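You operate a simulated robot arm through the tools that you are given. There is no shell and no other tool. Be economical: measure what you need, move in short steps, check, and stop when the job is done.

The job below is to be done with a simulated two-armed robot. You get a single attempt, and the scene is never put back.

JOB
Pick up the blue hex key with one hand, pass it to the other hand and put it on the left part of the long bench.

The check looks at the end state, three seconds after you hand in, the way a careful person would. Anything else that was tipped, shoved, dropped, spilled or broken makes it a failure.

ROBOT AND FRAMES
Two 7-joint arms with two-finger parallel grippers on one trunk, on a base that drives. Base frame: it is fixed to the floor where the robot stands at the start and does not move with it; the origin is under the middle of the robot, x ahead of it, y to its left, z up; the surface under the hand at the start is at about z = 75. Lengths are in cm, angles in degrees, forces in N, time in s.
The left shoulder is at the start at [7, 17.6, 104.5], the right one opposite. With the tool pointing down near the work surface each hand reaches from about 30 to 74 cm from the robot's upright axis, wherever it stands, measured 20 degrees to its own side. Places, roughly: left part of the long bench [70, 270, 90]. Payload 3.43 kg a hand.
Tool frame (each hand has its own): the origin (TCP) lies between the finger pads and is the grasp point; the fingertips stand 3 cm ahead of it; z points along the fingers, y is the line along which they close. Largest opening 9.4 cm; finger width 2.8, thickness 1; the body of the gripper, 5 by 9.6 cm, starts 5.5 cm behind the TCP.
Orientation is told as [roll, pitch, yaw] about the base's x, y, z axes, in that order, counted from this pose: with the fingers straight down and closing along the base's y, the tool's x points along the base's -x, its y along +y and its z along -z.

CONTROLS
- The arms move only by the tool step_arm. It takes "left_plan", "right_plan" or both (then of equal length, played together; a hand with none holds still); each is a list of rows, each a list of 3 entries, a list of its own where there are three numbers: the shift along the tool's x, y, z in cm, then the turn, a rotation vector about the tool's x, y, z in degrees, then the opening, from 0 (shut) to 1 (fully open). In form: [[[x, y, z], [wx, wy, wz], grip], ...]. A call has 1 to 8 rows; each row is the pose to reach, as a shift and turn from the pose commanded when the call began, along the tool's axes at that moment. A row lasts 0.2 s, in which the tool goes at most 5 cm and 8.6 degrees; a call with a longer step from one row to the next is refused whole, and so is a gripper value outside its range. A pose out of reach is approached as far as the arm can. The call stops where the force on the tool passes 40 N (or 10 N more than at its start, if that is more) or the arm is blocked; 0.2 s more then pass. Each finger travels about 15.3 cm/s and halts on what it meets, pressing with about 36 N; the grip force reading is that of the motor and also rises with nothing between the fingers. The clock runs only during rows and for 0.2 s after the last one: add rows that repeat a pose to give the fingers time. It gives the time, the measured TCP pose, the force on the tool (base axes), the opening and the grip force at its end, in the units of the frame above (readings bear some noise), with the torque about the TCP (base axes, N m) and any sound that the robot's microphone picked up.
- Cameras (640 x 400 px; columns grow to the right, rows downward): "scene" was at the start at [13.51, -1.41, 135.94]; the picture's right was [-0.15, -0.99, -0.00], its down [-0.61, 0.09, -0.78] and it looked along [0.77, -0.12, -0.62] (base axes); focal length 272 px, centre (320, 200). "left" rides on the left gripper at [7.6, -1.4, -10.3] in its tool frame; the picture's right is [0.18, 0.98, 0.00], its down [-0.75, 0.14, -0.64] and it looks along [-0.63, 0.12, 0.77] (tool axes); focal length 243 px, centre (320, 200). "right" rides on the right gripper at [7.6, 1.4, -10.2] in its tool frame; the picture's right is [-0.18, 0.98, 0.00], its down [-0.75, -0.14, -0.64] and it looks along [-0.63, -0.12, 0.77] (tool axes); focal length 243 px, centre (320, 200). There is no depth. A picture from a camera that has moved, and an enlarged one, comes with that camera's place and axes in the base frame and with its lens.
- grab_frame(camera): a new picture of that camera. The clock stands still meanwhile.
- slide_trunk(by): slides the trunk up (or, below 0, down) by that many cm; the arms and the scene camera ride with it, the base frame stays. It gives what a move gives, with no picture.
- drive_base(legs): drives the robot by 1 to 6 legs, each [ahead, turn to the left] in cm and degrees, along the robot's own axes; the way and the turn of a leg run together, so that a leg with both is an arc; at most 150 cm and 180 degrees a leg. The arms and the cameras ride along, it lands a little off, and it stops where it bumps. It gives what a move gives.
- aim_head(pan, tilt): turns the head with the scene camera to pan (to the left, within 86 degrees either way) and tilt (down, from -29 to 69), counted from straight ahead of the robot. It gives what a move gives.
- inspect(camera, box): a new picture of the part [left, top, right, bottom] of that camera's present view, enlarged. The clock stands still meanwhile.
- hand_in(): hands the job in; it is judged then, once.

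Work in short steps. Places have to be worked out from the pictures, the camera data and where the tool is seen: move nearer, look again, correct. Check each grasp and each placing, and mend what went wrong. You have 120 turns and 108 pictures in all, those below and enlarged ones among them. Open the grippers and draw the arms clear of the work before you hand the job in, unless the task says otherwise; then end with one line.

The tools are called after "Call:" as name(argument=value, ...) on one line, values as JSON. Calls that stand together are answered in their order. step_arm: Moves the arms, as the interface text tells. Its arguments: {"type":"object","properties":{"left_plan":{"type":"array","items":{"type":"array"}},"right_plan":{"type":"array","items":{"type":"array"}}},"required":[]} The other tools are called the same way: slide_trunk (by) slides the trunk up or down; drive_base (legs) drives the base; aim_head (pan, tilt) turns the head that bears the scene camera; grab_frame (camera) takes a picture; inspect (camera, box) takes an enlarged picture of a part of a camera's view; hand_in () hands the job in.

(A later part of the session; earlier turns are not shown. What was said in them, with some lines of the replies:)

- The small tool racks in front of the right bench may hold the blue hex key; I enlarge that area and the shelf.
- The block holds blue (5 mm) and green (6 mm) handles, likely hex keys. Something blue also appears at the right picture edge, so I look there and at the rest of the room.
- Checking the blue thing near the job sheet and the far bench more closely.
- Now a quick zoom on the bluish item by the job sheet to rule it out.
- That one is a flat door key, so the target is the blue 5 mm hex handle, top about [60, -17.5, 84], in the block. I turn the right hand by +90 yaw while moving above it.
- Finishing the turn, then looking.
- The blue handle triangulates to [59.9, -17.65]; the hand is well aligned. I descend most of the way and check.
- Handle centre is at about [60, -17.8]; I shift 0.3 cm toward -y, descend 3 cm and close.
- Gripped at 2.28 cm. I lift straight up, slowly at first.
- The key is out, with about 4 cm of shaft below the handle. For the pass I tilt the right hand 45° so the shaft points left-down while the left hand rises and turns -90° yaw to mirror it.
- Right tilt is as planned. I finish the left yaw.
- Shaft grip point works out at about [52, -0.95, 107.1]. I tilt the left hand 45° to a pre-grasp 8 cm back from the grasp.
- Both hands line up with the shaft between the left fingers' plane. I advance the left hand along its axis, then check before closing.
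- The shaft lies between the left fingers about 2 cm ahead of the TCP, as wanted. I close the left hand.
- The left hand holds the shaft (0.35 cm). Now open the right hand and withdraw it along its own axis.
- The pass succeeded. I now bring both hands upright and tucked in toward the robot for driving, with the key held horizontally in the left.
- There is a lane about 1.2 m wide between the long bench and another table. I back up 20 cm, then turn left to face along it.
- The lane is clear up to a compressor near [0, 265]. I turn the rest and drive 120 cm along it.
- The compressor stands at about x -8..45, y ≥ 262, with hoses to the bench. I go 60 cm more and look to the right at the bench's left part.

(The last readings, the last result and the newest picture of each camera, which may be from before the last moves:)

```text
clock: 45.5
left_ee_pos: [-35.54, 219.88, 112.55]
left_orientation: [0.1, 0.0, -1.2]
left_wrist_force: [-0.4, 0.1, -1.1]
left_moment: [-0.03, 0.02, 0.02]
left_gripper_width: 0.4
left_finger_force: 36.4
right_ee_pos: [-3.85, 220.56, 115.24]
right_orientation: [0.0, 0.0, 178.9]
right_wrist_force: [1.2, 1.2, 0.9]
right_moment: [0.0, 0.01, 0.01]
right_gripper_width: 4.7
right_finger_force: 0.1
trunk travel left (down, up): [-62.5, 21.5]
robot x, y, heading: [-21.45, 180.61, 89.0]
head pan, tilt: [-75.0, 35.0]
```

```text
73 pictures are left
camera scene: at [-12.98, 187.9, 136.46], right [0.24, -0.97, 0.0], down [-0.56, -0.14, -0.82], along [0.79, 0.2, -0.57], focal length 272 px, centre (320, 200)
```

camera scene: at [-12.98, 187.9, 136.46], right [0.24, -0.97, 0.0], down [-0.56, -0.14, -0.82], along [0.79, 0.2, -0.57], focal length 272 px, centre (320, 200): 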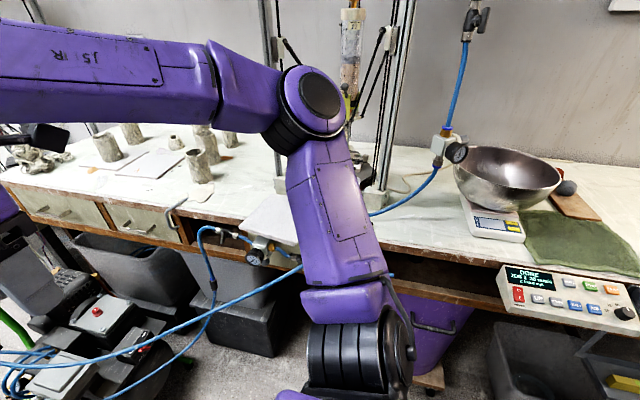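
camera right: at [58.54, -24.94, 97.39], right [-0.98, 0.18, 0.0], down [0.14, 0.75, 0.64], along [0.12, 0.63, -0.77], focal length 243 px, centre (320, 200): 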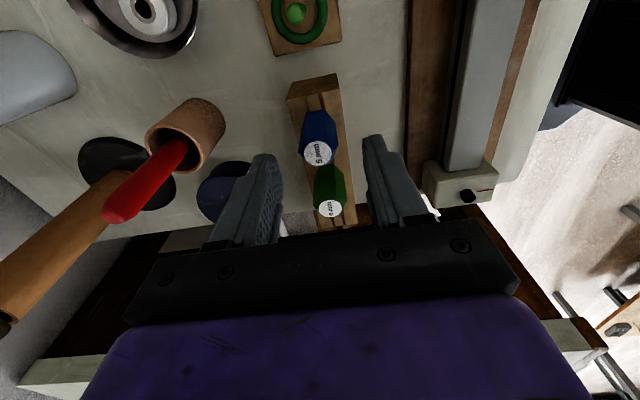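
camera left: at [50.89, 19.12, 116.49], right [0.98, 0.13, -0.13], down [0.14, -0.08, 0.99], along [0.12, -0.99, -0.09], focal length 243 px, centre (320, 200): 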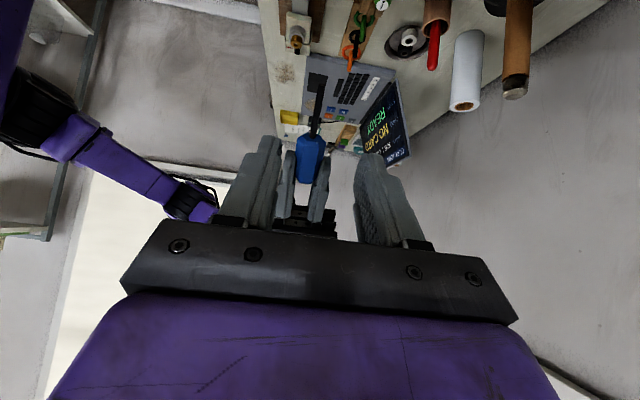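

Free bench surface exists near [50, 260], in front of the vases. I need my own footprint and hose clearance, so I look steeply down.

Call:
aim_head(pan=-15, tilt=69)

Call:
grab_frame(camera="scene")

Call:
grab_frame(camera="right")

```text
clock: 46.8
left_ee_pos: [-35.57, 219.84, 112.61]
left_orientation: [0.0, 0.0, -1.1]
left_wrist_force: [0.0, -0.6, 0.1]
left_moment: [0.01, 0.02, 0.01]
left_gripper_width: 0.43
left_finger_force: 36.2
right_ee_pos: [-3.89, 220.62, 115.18]
right_orientation: [0.0, 0.1, 178.9]
right_wrist_force: [0.2, -0.8, 0.4]
right_moment: [-0.03, -0.03, -0.01]
right_gripper_width: 4.7
right_finger_force: 0.1
trunk travel left (down, up): [-62.5, 21.5]
robot x, y, heading: [-21.45, 180.83, 88.8]
head pan, tilt: [-15.0, 68.8]
```

```text
72 pictures are left
camera scene: at [-19.97, 191.14, 132.09], right [0.96, -0.28, 0.0], down [-0.26, -0.9, -0.36], along [0.1, 0.35, -0.93], focal length 272 px, centre (320, 200)
```

scene: 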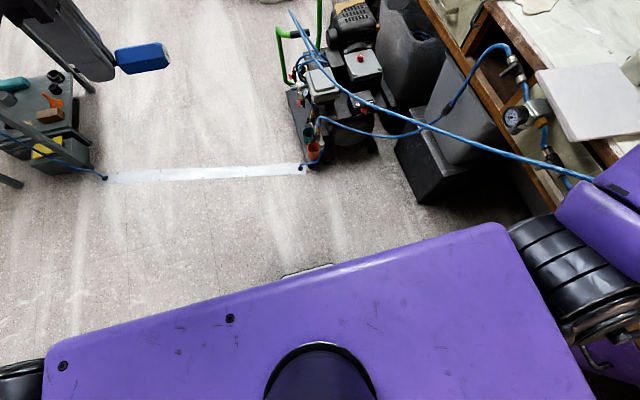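

```text
71 pictures are left
camera right: at [3.85, 219.0, 125.33], right [-0.2, -0.98, 0.0], down [-0.75, 0.15, 0.64], along [-0.63, 0.13, -0.77], focal length 243 px, centre (320, 200)
```

right: 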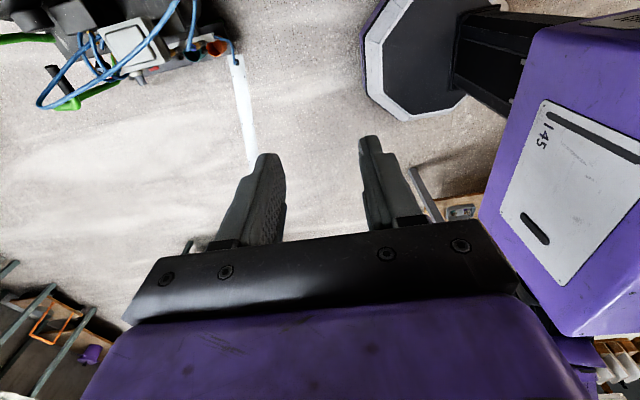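

My base is an octagon of about 25 cm radius; standing at about (-12, 219) stays clear of compressor and hoses. I turn slightly right, drive 39 cm, then turn to heading ~20°.

Call:
drive_base(legs=[[0, -12], [39, 0], [0, -57]])

Call:
aim_head(pan=20, tilt=40)

Call:
grab_frame(camera="scene")

```text
clock: 52.5
left_ee_pos: [18.19, 246.14, 112.43]
left_orientation: [0.0, 0.0, -69.1]
left_wrist_force: [1.0, -0.5, -0.2]
left_moment: [0.01, -0.02, 0.0]
left_gripper_width: 0.43
left_finger_force: 35.8
right_ee_pos: [30.56, 216.97, 115.1]
right_orientation: [0.0, 0.0, 110.8]
right_wrist_force: [-0.1, 0.1, -0.5]
right_moment: [-0.01, 0.03, 0.01]
right_gripper_width: 4.68
right_finger_force: 0.1
trunk travel left (down, up): [-62.5, 21.5]
robot x, y, heading: [-13.06, 218.39, 20.9]
head pan, tilt: [-15.0, 68.8]
```

```text
clock: 53.5
left_ee_pos: [18.31, 246.03, 112.54]
left_orientation: [-0.1, 0.1, -69.2]
left_wrist_force: [-0.4, 0.4, -1.4]
left_moment: [0.01, 0.04, 0.03]
left_gripper_width: 0.39
left_finger_force: 35.6
right_ee_pos: [30.58, 216.79, 115.1]
right_orientation: [0.1, 0.1, 110.8]
right_wrist_force: [0.8, 0.1, 0.4]
right_moment: [0.03, 0.01, 0.01]
right_gripper_width: 4.72
right_finger_force: 0.0
trunk travel left (down, up): [-62.5, 21.5]
robot x, y, heading: [-13.25, 218.45, 20.4]
head pan, tilt: [20.0, 40.0]
```

```text
70 pictures are left
camera scene: at [-1.82, 225.96, 135.69], right [0.65, -0.76, 0.0], down [-0.49, -0.42, -0.77], along [0.58, 0.5, -0.64], focal length 272 px, centre (320, 200)
```

scene: 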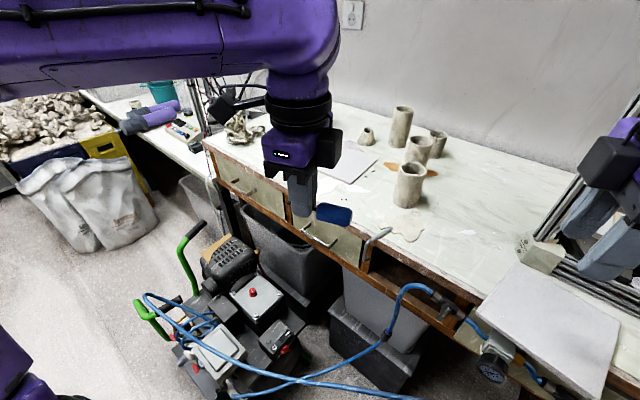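

The bench's left end is near y ≈ 341, so around y ≈ 258 near the vases is in its left part. Zooming to choose a free spot and check the key's attitude.

Call:
inspect(camera="scene", box=[260, 120, 480, 260])

Call:
grab_frame(camera="left")

Call:
aim_head(pan=10, tilt=65)

Call:
grab_frame(camera="scene")

```text
2.86 times, centred on (370, 190) of scene
camera zoom: at [-1.82, 225.96, 135.69], right [0.65, -0.76, 0.0], down [-0.49, -0.42, -0.77], along [0.58, 0.5, -0.64], focal length 778 px, centre (177, 229)
```

zoom: 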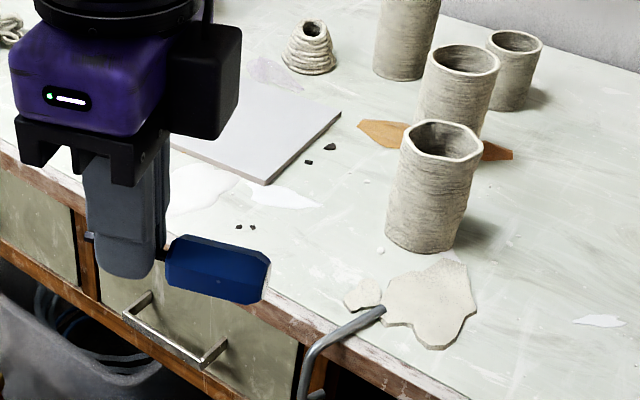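

```text
68 pictures are left
camera left: at [14.17, 252.78, 122.9], right [0.85, 0.52, 0.0], down [0.4, -0.65, 0.64], along [0.33, -0.55, -0.77], focal length 243 px, centre (320, 200)
```

left: 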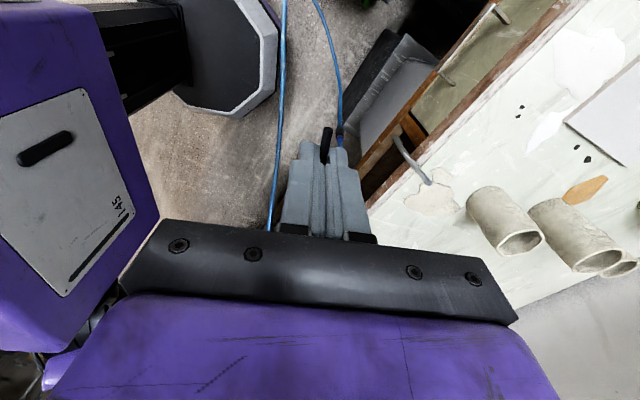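

```text
clock: 54.4
left_ee_pos: [18.21, 246.25, 112.43]
left_orientation: [0.0, 0.0, -69.2]
left_wrist_force: [0.2, 0.3, -0.8]
left_moment: [0.0, -0.01, 0.0]
left_gripper_width: 0.41
left_finger_force: 36.6
right_ee_pos: [30.7, 216.99, 115.18]
right_orientation: [0.1, 0.0, 110.7]
right_wrist_force: [0.2, 0.6, -0.6]
right_moment: [0.01, 0.02, 0.02]
right_gripper_width: 4.68
right_finger_force: 0.0
trunk travel left (down, up): [-62.5, 21.5]
robot x, y, heading: [-12.71, 218.68, 20.8]
head pan, tilt: [10.0, 65.0]
```

```text
67 pictures are left
camera scene: at [-3.04, 223.53, 132.48], right [0.51, -0.86, 0.0], down [-0.78, -0.46, -0.42], along [0.36, 0.22, -0.91], focal length 272 px, centre (320, 200)
```

scene: 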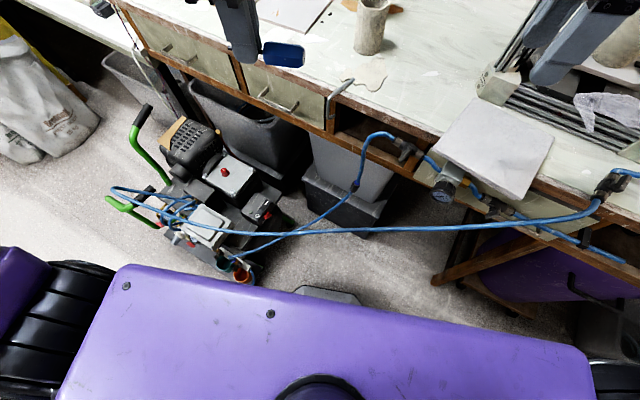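

Triangulating the clay patch from both cameras gives the bench top at z ≈ 90 here, front edge x ≈ 38. A free spot is around [46.5, 253] between crumbs, board and vase, within reach; I move the left hand above it at z ≈ 106.

Call:
step_arm(left_plan=[[[-0.4, 3.6, 0], [0, 0, 0], 0], [[-0.8, 7.2, 0], [0, 0, 0], 0], [[-1.2, 10.8, 1], [0, 0, 0], 0], [[-1.6, 14.4, 2], [0, 0, 0], 0], [[-2, 18, 3], [0, 0, 0], 0], [[-2.4, 21.6, 4], [0, 0, 0], 0], [[-2.8, 25.2, 5], [0, 0, 0], 0], [[-3.2, 28.7, 6], [0, 0, 0], 0]])

Call:
aim_head(pan=10, tilt=45)

Call:
inspect(camera="scene", box=[180, 60, 440, 260])

Call:
grab_frame(camera="left")

```text
clock: 56.2
left_ee_pos: [42.84, 253.57, 107.2]
left_orientation: [-0.1, 0.0, -69.3]
left_wrist_force: [0.4, -0.8, -0.6]
left_moment: [0.03, -0.01, 0.0]
left_gripper_width: 0.38
left_finger_force: 36.0
left hand out of reach, approached as far as the arm can: row 8
right_ee_pos: [30.51, 216.95, 115.2]
right_orientation: [0.0, 0.0, 110.8]
right_wrist_force: [-0.5, -0.9, -0.1]
right_moment: [-0.02, -0.04, -0.03]
right_gripper_width: 4.69
right_finger_force: 0.1
trunk travel left (down, up): [-62.5, 21.5]
robot x, y, heading: [-13.05, 218.72, 20.9]
head pan, tilt: [10.0, 65.0]
```

```text
clock: 57.1
left_ee_pos: [43.05, 253.63, 107.1]
left_orientation: [0.0, 0.0, -69.2]
left_wrist_force: [0.8, -0.2, -0.7]
left_moment: [0.02, -0.01, 0.0]
left_gripper_width: 0.4
left_finger_force: 36.7
right_ee_pos: [30.55, 216.9, 115.08]
right_orientation: [0.1, 0.1, 110.8]
right_wrist_force: [0.0, 0.2, 0.3]
right_moment: [-0.01, 0.0, 0.0]
right_gripper_width: 4.67
right_finger_force: 0.0
trunk travel left (down, up): [-62.5, 21.5]
robot x, y, heading: [-12.7, 218.51, 21.1]
head pan, tilt: [10.0, 45.0]
```

```text
2.00 times, centred on (310, 160) of scene
camera zoom: at [-1.23, 224.57, 134.96], right [0.51, -0.86, 0.0], down [-0.61, -0.36, -0.71], along [0.61, 0.36, -0.71], focal length 545 px, centre (340, 280)
```

zoom: 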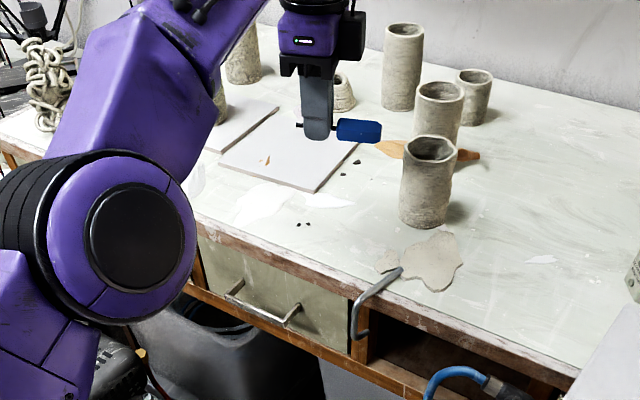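

```text
65 pictures are left
camera left: at [38.94, 260.23, 117.43], right [0.85, 0.52, 0.0], down [0.4, -0.65, 0.64], along [0.33, -0.55, -0.77], focal length 243 px, centre (320, 200)
```

left: 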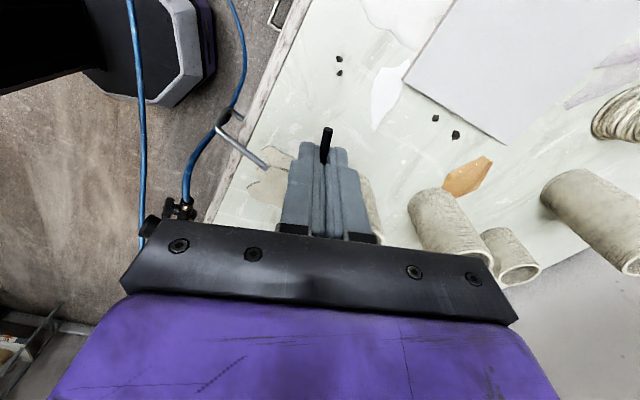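

The arm's reach grows as it lowers. Crumbs are at about [43.5, 256.6], so I aim for [45, 252.3], descending to z ≈ 98.

Call:
step_arm(left_plan=[[[-0.8, 0, 3], [0, 0, 0], 0], [[-1.7, 0.5, 6], [0, 0, 0], 0], [[-1.7, 1.5, 9], [0, 0, 0], 0], [[-1.7, 1.5, 9], [0, 0, 0], 0]])

Call:
grab_frame(camera="left")

Call:
inspect(camera="scene", box=[240, 100, 440, 240])

```text
clock: 58.1
left_ee_pos: [44.84, 252.74, 98.07]
left_orientation: [0.1, 0.0, -69.2]
left_wrist_force: [-0.2, -0.9, 0.0]
left_moment: [0.02, -0.01, 0.0]
left_gripper_width: 0.38
left_finger_force: 35.6
right_ee_pos: [30.65, 216.84, 115.11]
right_orientation: [-0.1, 0.0, 110.8]
right_wrist_force: [-0.9, 1.3, -0.2]
right_moment: [0.0, 0.01, -0.01]
right_gripper_width: 4.71
right_finger_force: 0.0
trunk travel left (down, up): [-62.5, 21.5]
robot x, y, heading: [-12.98, 218.76, 20.7]
head pan, tilt: [10.0, 45.0]
```

```text
64 pictures are left
camera left: at [40.9, 259.34, 108.39], right [0.85, 0.52, 0.0], down [0.4, -0.65, 0.64], along [0.34, -0.55, -0.77], focal length 243 px, centre (320, 200)
```

left: 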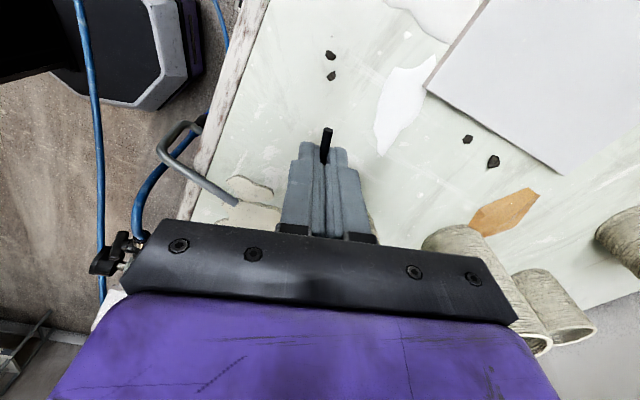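

```text
2.86 times, centred on (340, 170) of scene
camera zoom: at [-1.34, 224.53, 134.98], right [0.51, -0.86, 0.0], down [-0.61, -0.36, -0.71], along [0.61, 0.36, -0.71], focal length 778 px, centre (263, 286)
```

zoom: 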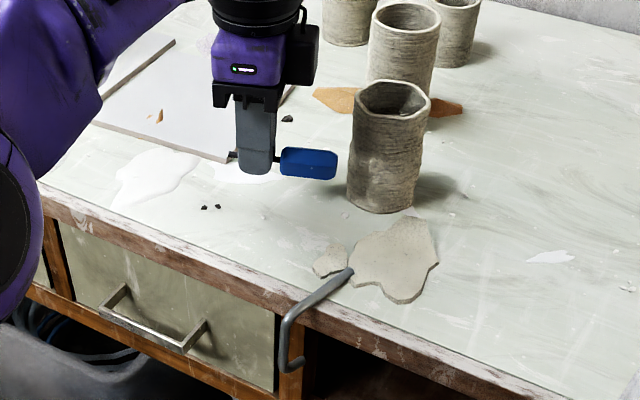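

Bench top triangulates to z ≈ 90.2 and the key's footprint is clear of crumbs, clay and vase. I lower slowly to fingertips just above the surface.

Call:
step_arm(left_plan=[[[0, 0, 1.5], [0, 0, 0], 0], [[0, 0, 3], [0, 0, 0], 0], [[0, 0, 3.8], [0, 0, 0], 0], [[0, 0, 4.2], [0, 0, 0], 0], [[0, 0, 4.2], [0, 0, 0], 0]])

Call:
inspect(camera="scene", box=[270, 120, 390, 200])

```text
clock: 59.3
left_ee_pos: [45.07, 252.53, 93.86]
left_orientation: [0.1, 0.0, -69.1]
left_wrist_force: [0.2, -0.7, -0.2]
left_moment: [-0.01, 0.01, 0.02]
left_gripper_width: 0.38
left_finger_force: 35.4
right_ee_pos: [30.68, 216.95, 115.2]
right_orientation: [-0.1, -0.1, 110.8]
right_wrist_force: [-0.3, 0.3, 1.1]
right_moment: [0.0, -0.01, 0.01]
right_gripper_width: 4.68
right_finger_force: 0.0
trunk travel left (down, up): [-62.5, 21.5]
robot x, y, heading: [-12.8, 218.63, 20.7]
head pan, tilt: [10.0, 45.0]
```

```text
5.00 times, centred on (330, 160) of scene
camera zoom: at [-1.27, 224.57, 134.97], right [0.51, -0.86, 0.0], down [-0.61, -0.36, -0.71], along [0.61, 0.36, -0.71], focal length 1362 px, centre (270, 400)
```

zoom: 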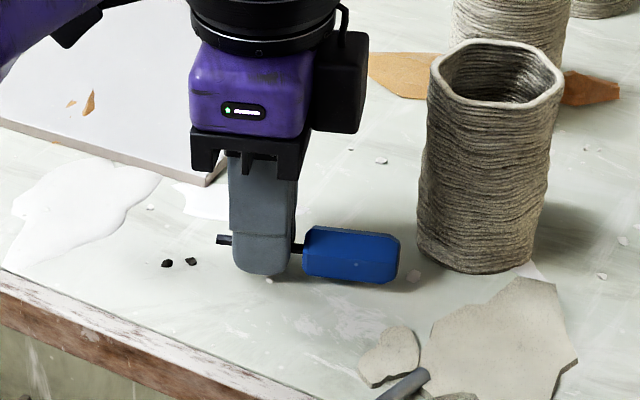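

Contact is close; I creep down in 2 mm steps watching the force.

Call:
step_arm(left_plan=[[[0, 0, 0.2], [0, 0, 0], 0], [[0, 0, 0.4], [0, 0, 0], 0], [[0, 0, 0.5], [0, 0, 0], 0]])

Call:
inspect(camera="scene", box=[270, 120, 390, 200])

```text
clock: 60.1
left_ee_pos: [44.99, 252.44, 93.26]
left_orientation: [0.1, 0.1, -69.1]
left_wrist_force: [0.3, 0.3, -0.7]
left_moment: [0.02, -0.04, 0.01]
left_gripper_width: 0.41
left_finger_force: 36.4
right_ee_pos: [30.74, 216.9, 115.12]
right_orientation: [0.0, 0.0, 110.9]
right_wrist_force: [-0.6, -0.4, 0.0]
right_moment: [-0.01, -0.03, 0.0]
right_gripper_width: 4.7
right_finger_force: 0.0
trunk travel left (down, up): [-62.5, 21.5]
robot x, y, heading: [-12.69, 218.53, 20.9]
head pan, tilt: [10.0, 45.0]
```

```text
5.00 times, centred on (330, 160) of scene
camera zoom: at [-1.26, 224.57, 134.97], right [0.51, -0.86, 0.0], down [-0.61, -0.36, -0.71], along [0.61, 0.36, -0.71], focal length 1362 px, centre (270, 400)
```

zoom: 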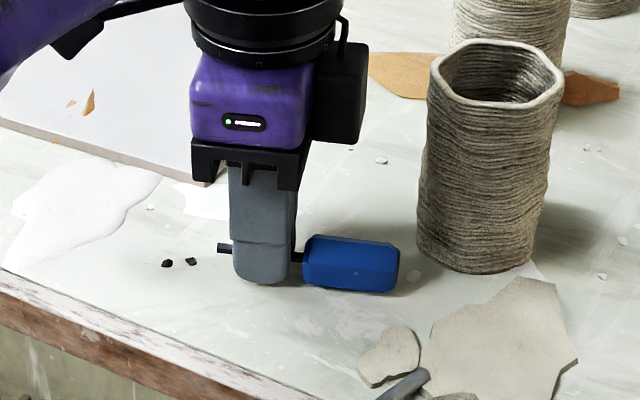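

Only a few millimetres remain; I creep another 2 mm.

Call:
step_arm(left_plan=[[[0, 0, 0.1], [0, 0, 0], 0], [[0, 0, 0.2], [0, 0, 0], 0], [[0, 0, 0.2], [0, 0, 0], 0]])

```text
clock: 60.9
left_ee_pos: [44.87, 252.47, 93.31]
left_orientation: [0.1, 0.0, -69.2]
left_wrist_force: [0.8, 0.0, 1.0]
left_moment: [-0.17, -0.07, 0.03]
left_gripper_width: 0.4
left_finger_force: 35.3
right_ee_pos: [30.67, 216.82, 115.13]
right_orientation: [0.0, 0.1, 110.8]
right_wrist_force: [0.3, 0.4, -0.3]
right_moment: [0.01, -0.05, 0.01]
right_gripper_width: 4.71
right_finger_force: 0.0
trunk travel left (down, up): [-62.5, 21.5]
robot x, y, heading: [-12.99, 218.49, 20.7]
head pan, tilt: [10.0, 45.0]
```

A moment now shows the handle touching. I open slowly and rise straight up.

Call:
step_arm(left_plan=[[[0, 0, 0], [0, 0, 0], 0.06], [[0, 0, 0], [0, 0, 0], 0.12], [[0, 0, 0], [0, 0, 0], 0.2], [[0, 0, 0], [0, 0, 0], 0.25], [[0, 0, 0], [0, 0, 0], 0.25], [[0, 0, -1], [0, 0, 0], 0.25], [[0, 0, -3], [0, 0, 0], 0.25], [[0, 0, -6], [0, 0, 0], 0.25]])

Call:
inspect(camera="scene", box=[270, 120, 390, 200])

```text
clock: 62.7
left_ee_pos: [44.86, 252.62, 98.96]
left_orientation: [0.0, 0.1, -69.2]
left_wrist_force: [0.9, 0.4, 0.7]
left_moment: [0.04, 0.01, -0.01]
left_gripper_width: 2.37
left_finger_force: 0.0
right_ee_pos: [30.66, 216.82, 115.15]
right_orientation: [0.1, -0.1, 110.9]
right_wrist_force: [-0.9, -0.9, -0.3]
right_moment: [-0.05, -0.04, 0.01]
right_gripper_width: 4.71
right_finger_force: 0.0
trunk travel left (down, up): [-62.5, 21.5]
robot x, y, heading: [-12.68, 218.39, 20.7]
head pan, tilt: [10.0, 45.0]
```

```text
5.00 times, centred on (330, 160) of scene
camera zoom: at [-1.31, 224.53, 134.98], right [0.51, -0.86, 0.0], down [-0.61, -0.36, -0.71], along [0.61, 0.36, -0.71], focal length 1362 px, centre (270, 400)
```

zoom: 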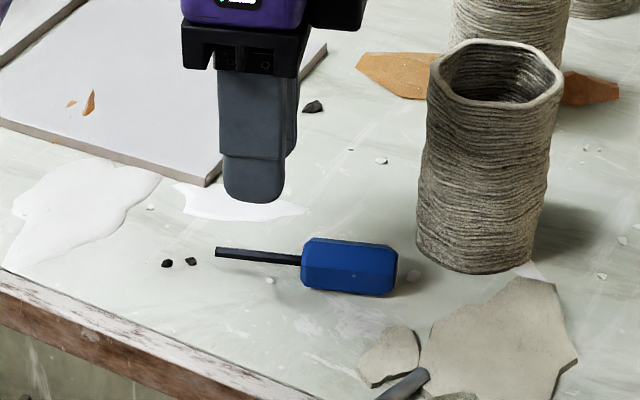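

The key lies on the bench, settled. I raise the left hand, draw it back and open both grippers.

Call:
step_arm(left_plan=[[[0, 0, -4], [0, 0, 0], 0.3], [[0, -1, -8], [0, 0, 0], 0.5], [[0, -4, -11], [0, 0, 0], 0.8], [[0, -8, -13], [0, 0, 0], 1], [[0, -12, -13], [0, 0, 0], 1], [[0, -16, -13], [0, 0, 0], 1], [[0, -20, -13], [0, 0, 0], 1], [[0, -24, -13], [0, 0, 0], 1]], right_plan=[[[0, 0, 0], [0, 0, 0], 0.6], [[0, 0, 0], [0, 0, 0], 0.7], [[0, 0, 0], [0, 0, 0], 0.8], [[0, 0, 0], [0, 0, 0], 1], [[0, 0, 0], [0, 0, 0], 1], [[0, 0, 0], [0, 0, 0], 1], [[0, 0, 0], [0, 0, 0], 1], [[0, 0, 0], [0, 0, 0], 1]])

Call:
grab_frame(camera="scene")

```text
clock: 64.5
left_ee_pos: [39.52, 245.04, 115.79]
left_orientation: [0.0, 0.1, -69.2]
left_wrist_force: [-0.5, -0.5, 0.5]
left_moment: [0.01, 0.01, -0.01]
left_gripper_width: 9.42
left_finger_force: 0.1
left hand out of reach, approached as far as the arm can: row 1, 2, 3, 4, 5, 6, 7, 8
right_ee_pos: [30.71, 216.88, 115.06]
right_orientation: [0.0, 0.0, 110.8]
right_wrist_force: [1.4, -0.2, -0.5]
right_moment: [0.01, -0.01, -0.03]
right_gripper_width: 9.4
right_finger_force: 0.2
trunk travel left (down, up): [-62.5, 21.5]
robot x, y, heading: [-12.89, 218.29, 21.0]
head pan, tilt: [10.0, 45.0]
```

```text
59 pictures are left
camera scene: at [-1.27, 224.46, 134.98], right [0.51, -0.86, 0.0], down [-0.61, -0.36, -0.71], along [0.61, 0.36, -0.71], focal length 272 px, centre (320, 200)
```

scene: 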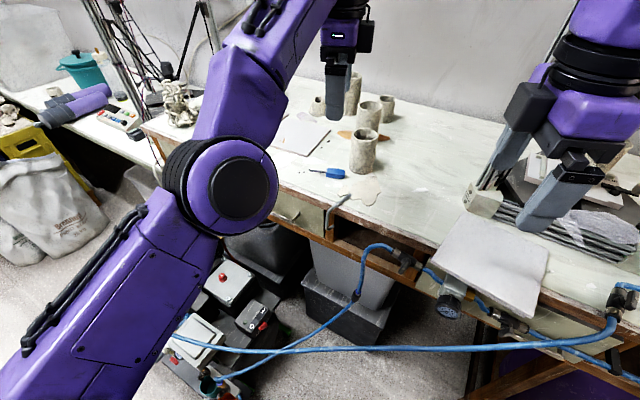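

Key is in place, nothing disturbed. I draw the left hand a bit further back from the bench.

Call:
step_arm(left_plan=[[[0, -4, 0], [0, 0, 0], 1], [[0, -8, 0], [0, 0, 0], 1], [[0, -12, 0], [0, 0, 0], 1], [[0, -16, 0], [0, 0, 0], 1]])

Call:
grab_frame(camera="scene")

Call:
inspect(camera="scene", box=[270, 120, 390, 200])

```text
clock: 65.5
left_ee_pos: [24.66, 238.94, 115.71]
left_orientation: [0.2, -0.2, -69.3]
left_wrist_force: [-0.4, 0.4, 0.4]
left_moment: [-0.02, -0.03, -0.01]
left_gripper_width: 9.38
left_finger_force: 0.0
left hand out of reach, approached as far as the arm can: row 1
right_ee_pos: [30.76, 216.98, 115.08]
right_orientation: [0.0, 0.0, 110.7]
right_wrist_force: [0.2, 0.4, -0.4]
right_moment: [0.0, 0.01, 0.03]
right_gripper_width: 9.37
right_finger_force: 0.1
trunk travel left (down, up): [-62.5, 21.5]
robot x, y, heading: [-12.85, 218.6, 20.6]
head pan, tilt: [10.0, 45.0]
```

```text
58 pictures are left
camera scene: at [-1.19, 224.73, 134.96], right [0.51, -0.86, 0.0], down [-0.61, -0.36, -0.71], along [0.61, 0.36, -0.71], focal length 272 px, centre (320, 200)
```

scene: 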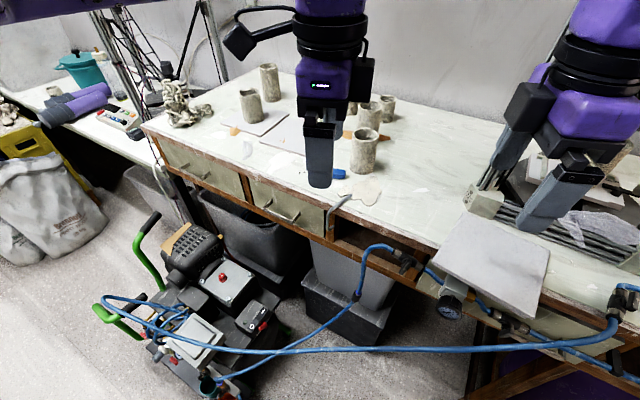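

```text
5.00 times, centred on (330, 160) of scene
camera zoom: at [-1.19, 224.73, 134.96], right [0.51, -0.86, 0.0], down [-0.61, -0.36, -0.71], along [0.61, 0.36, -0.71], focal length 1362 px, centre (270, 400)
```

zoom: 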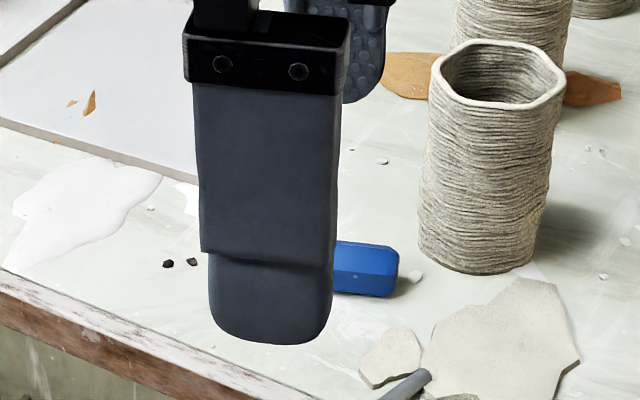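

The key rests on the bench, both grippers are open and clear, and nothing else has moved; I hand in.

Call:
hand_in()

```text
The job is handed in.
```

The blue hex key was picked up with the right hand, passed to the left hand and laid on the left part of the long bench; the job is handed in and I have not seen the verdict.
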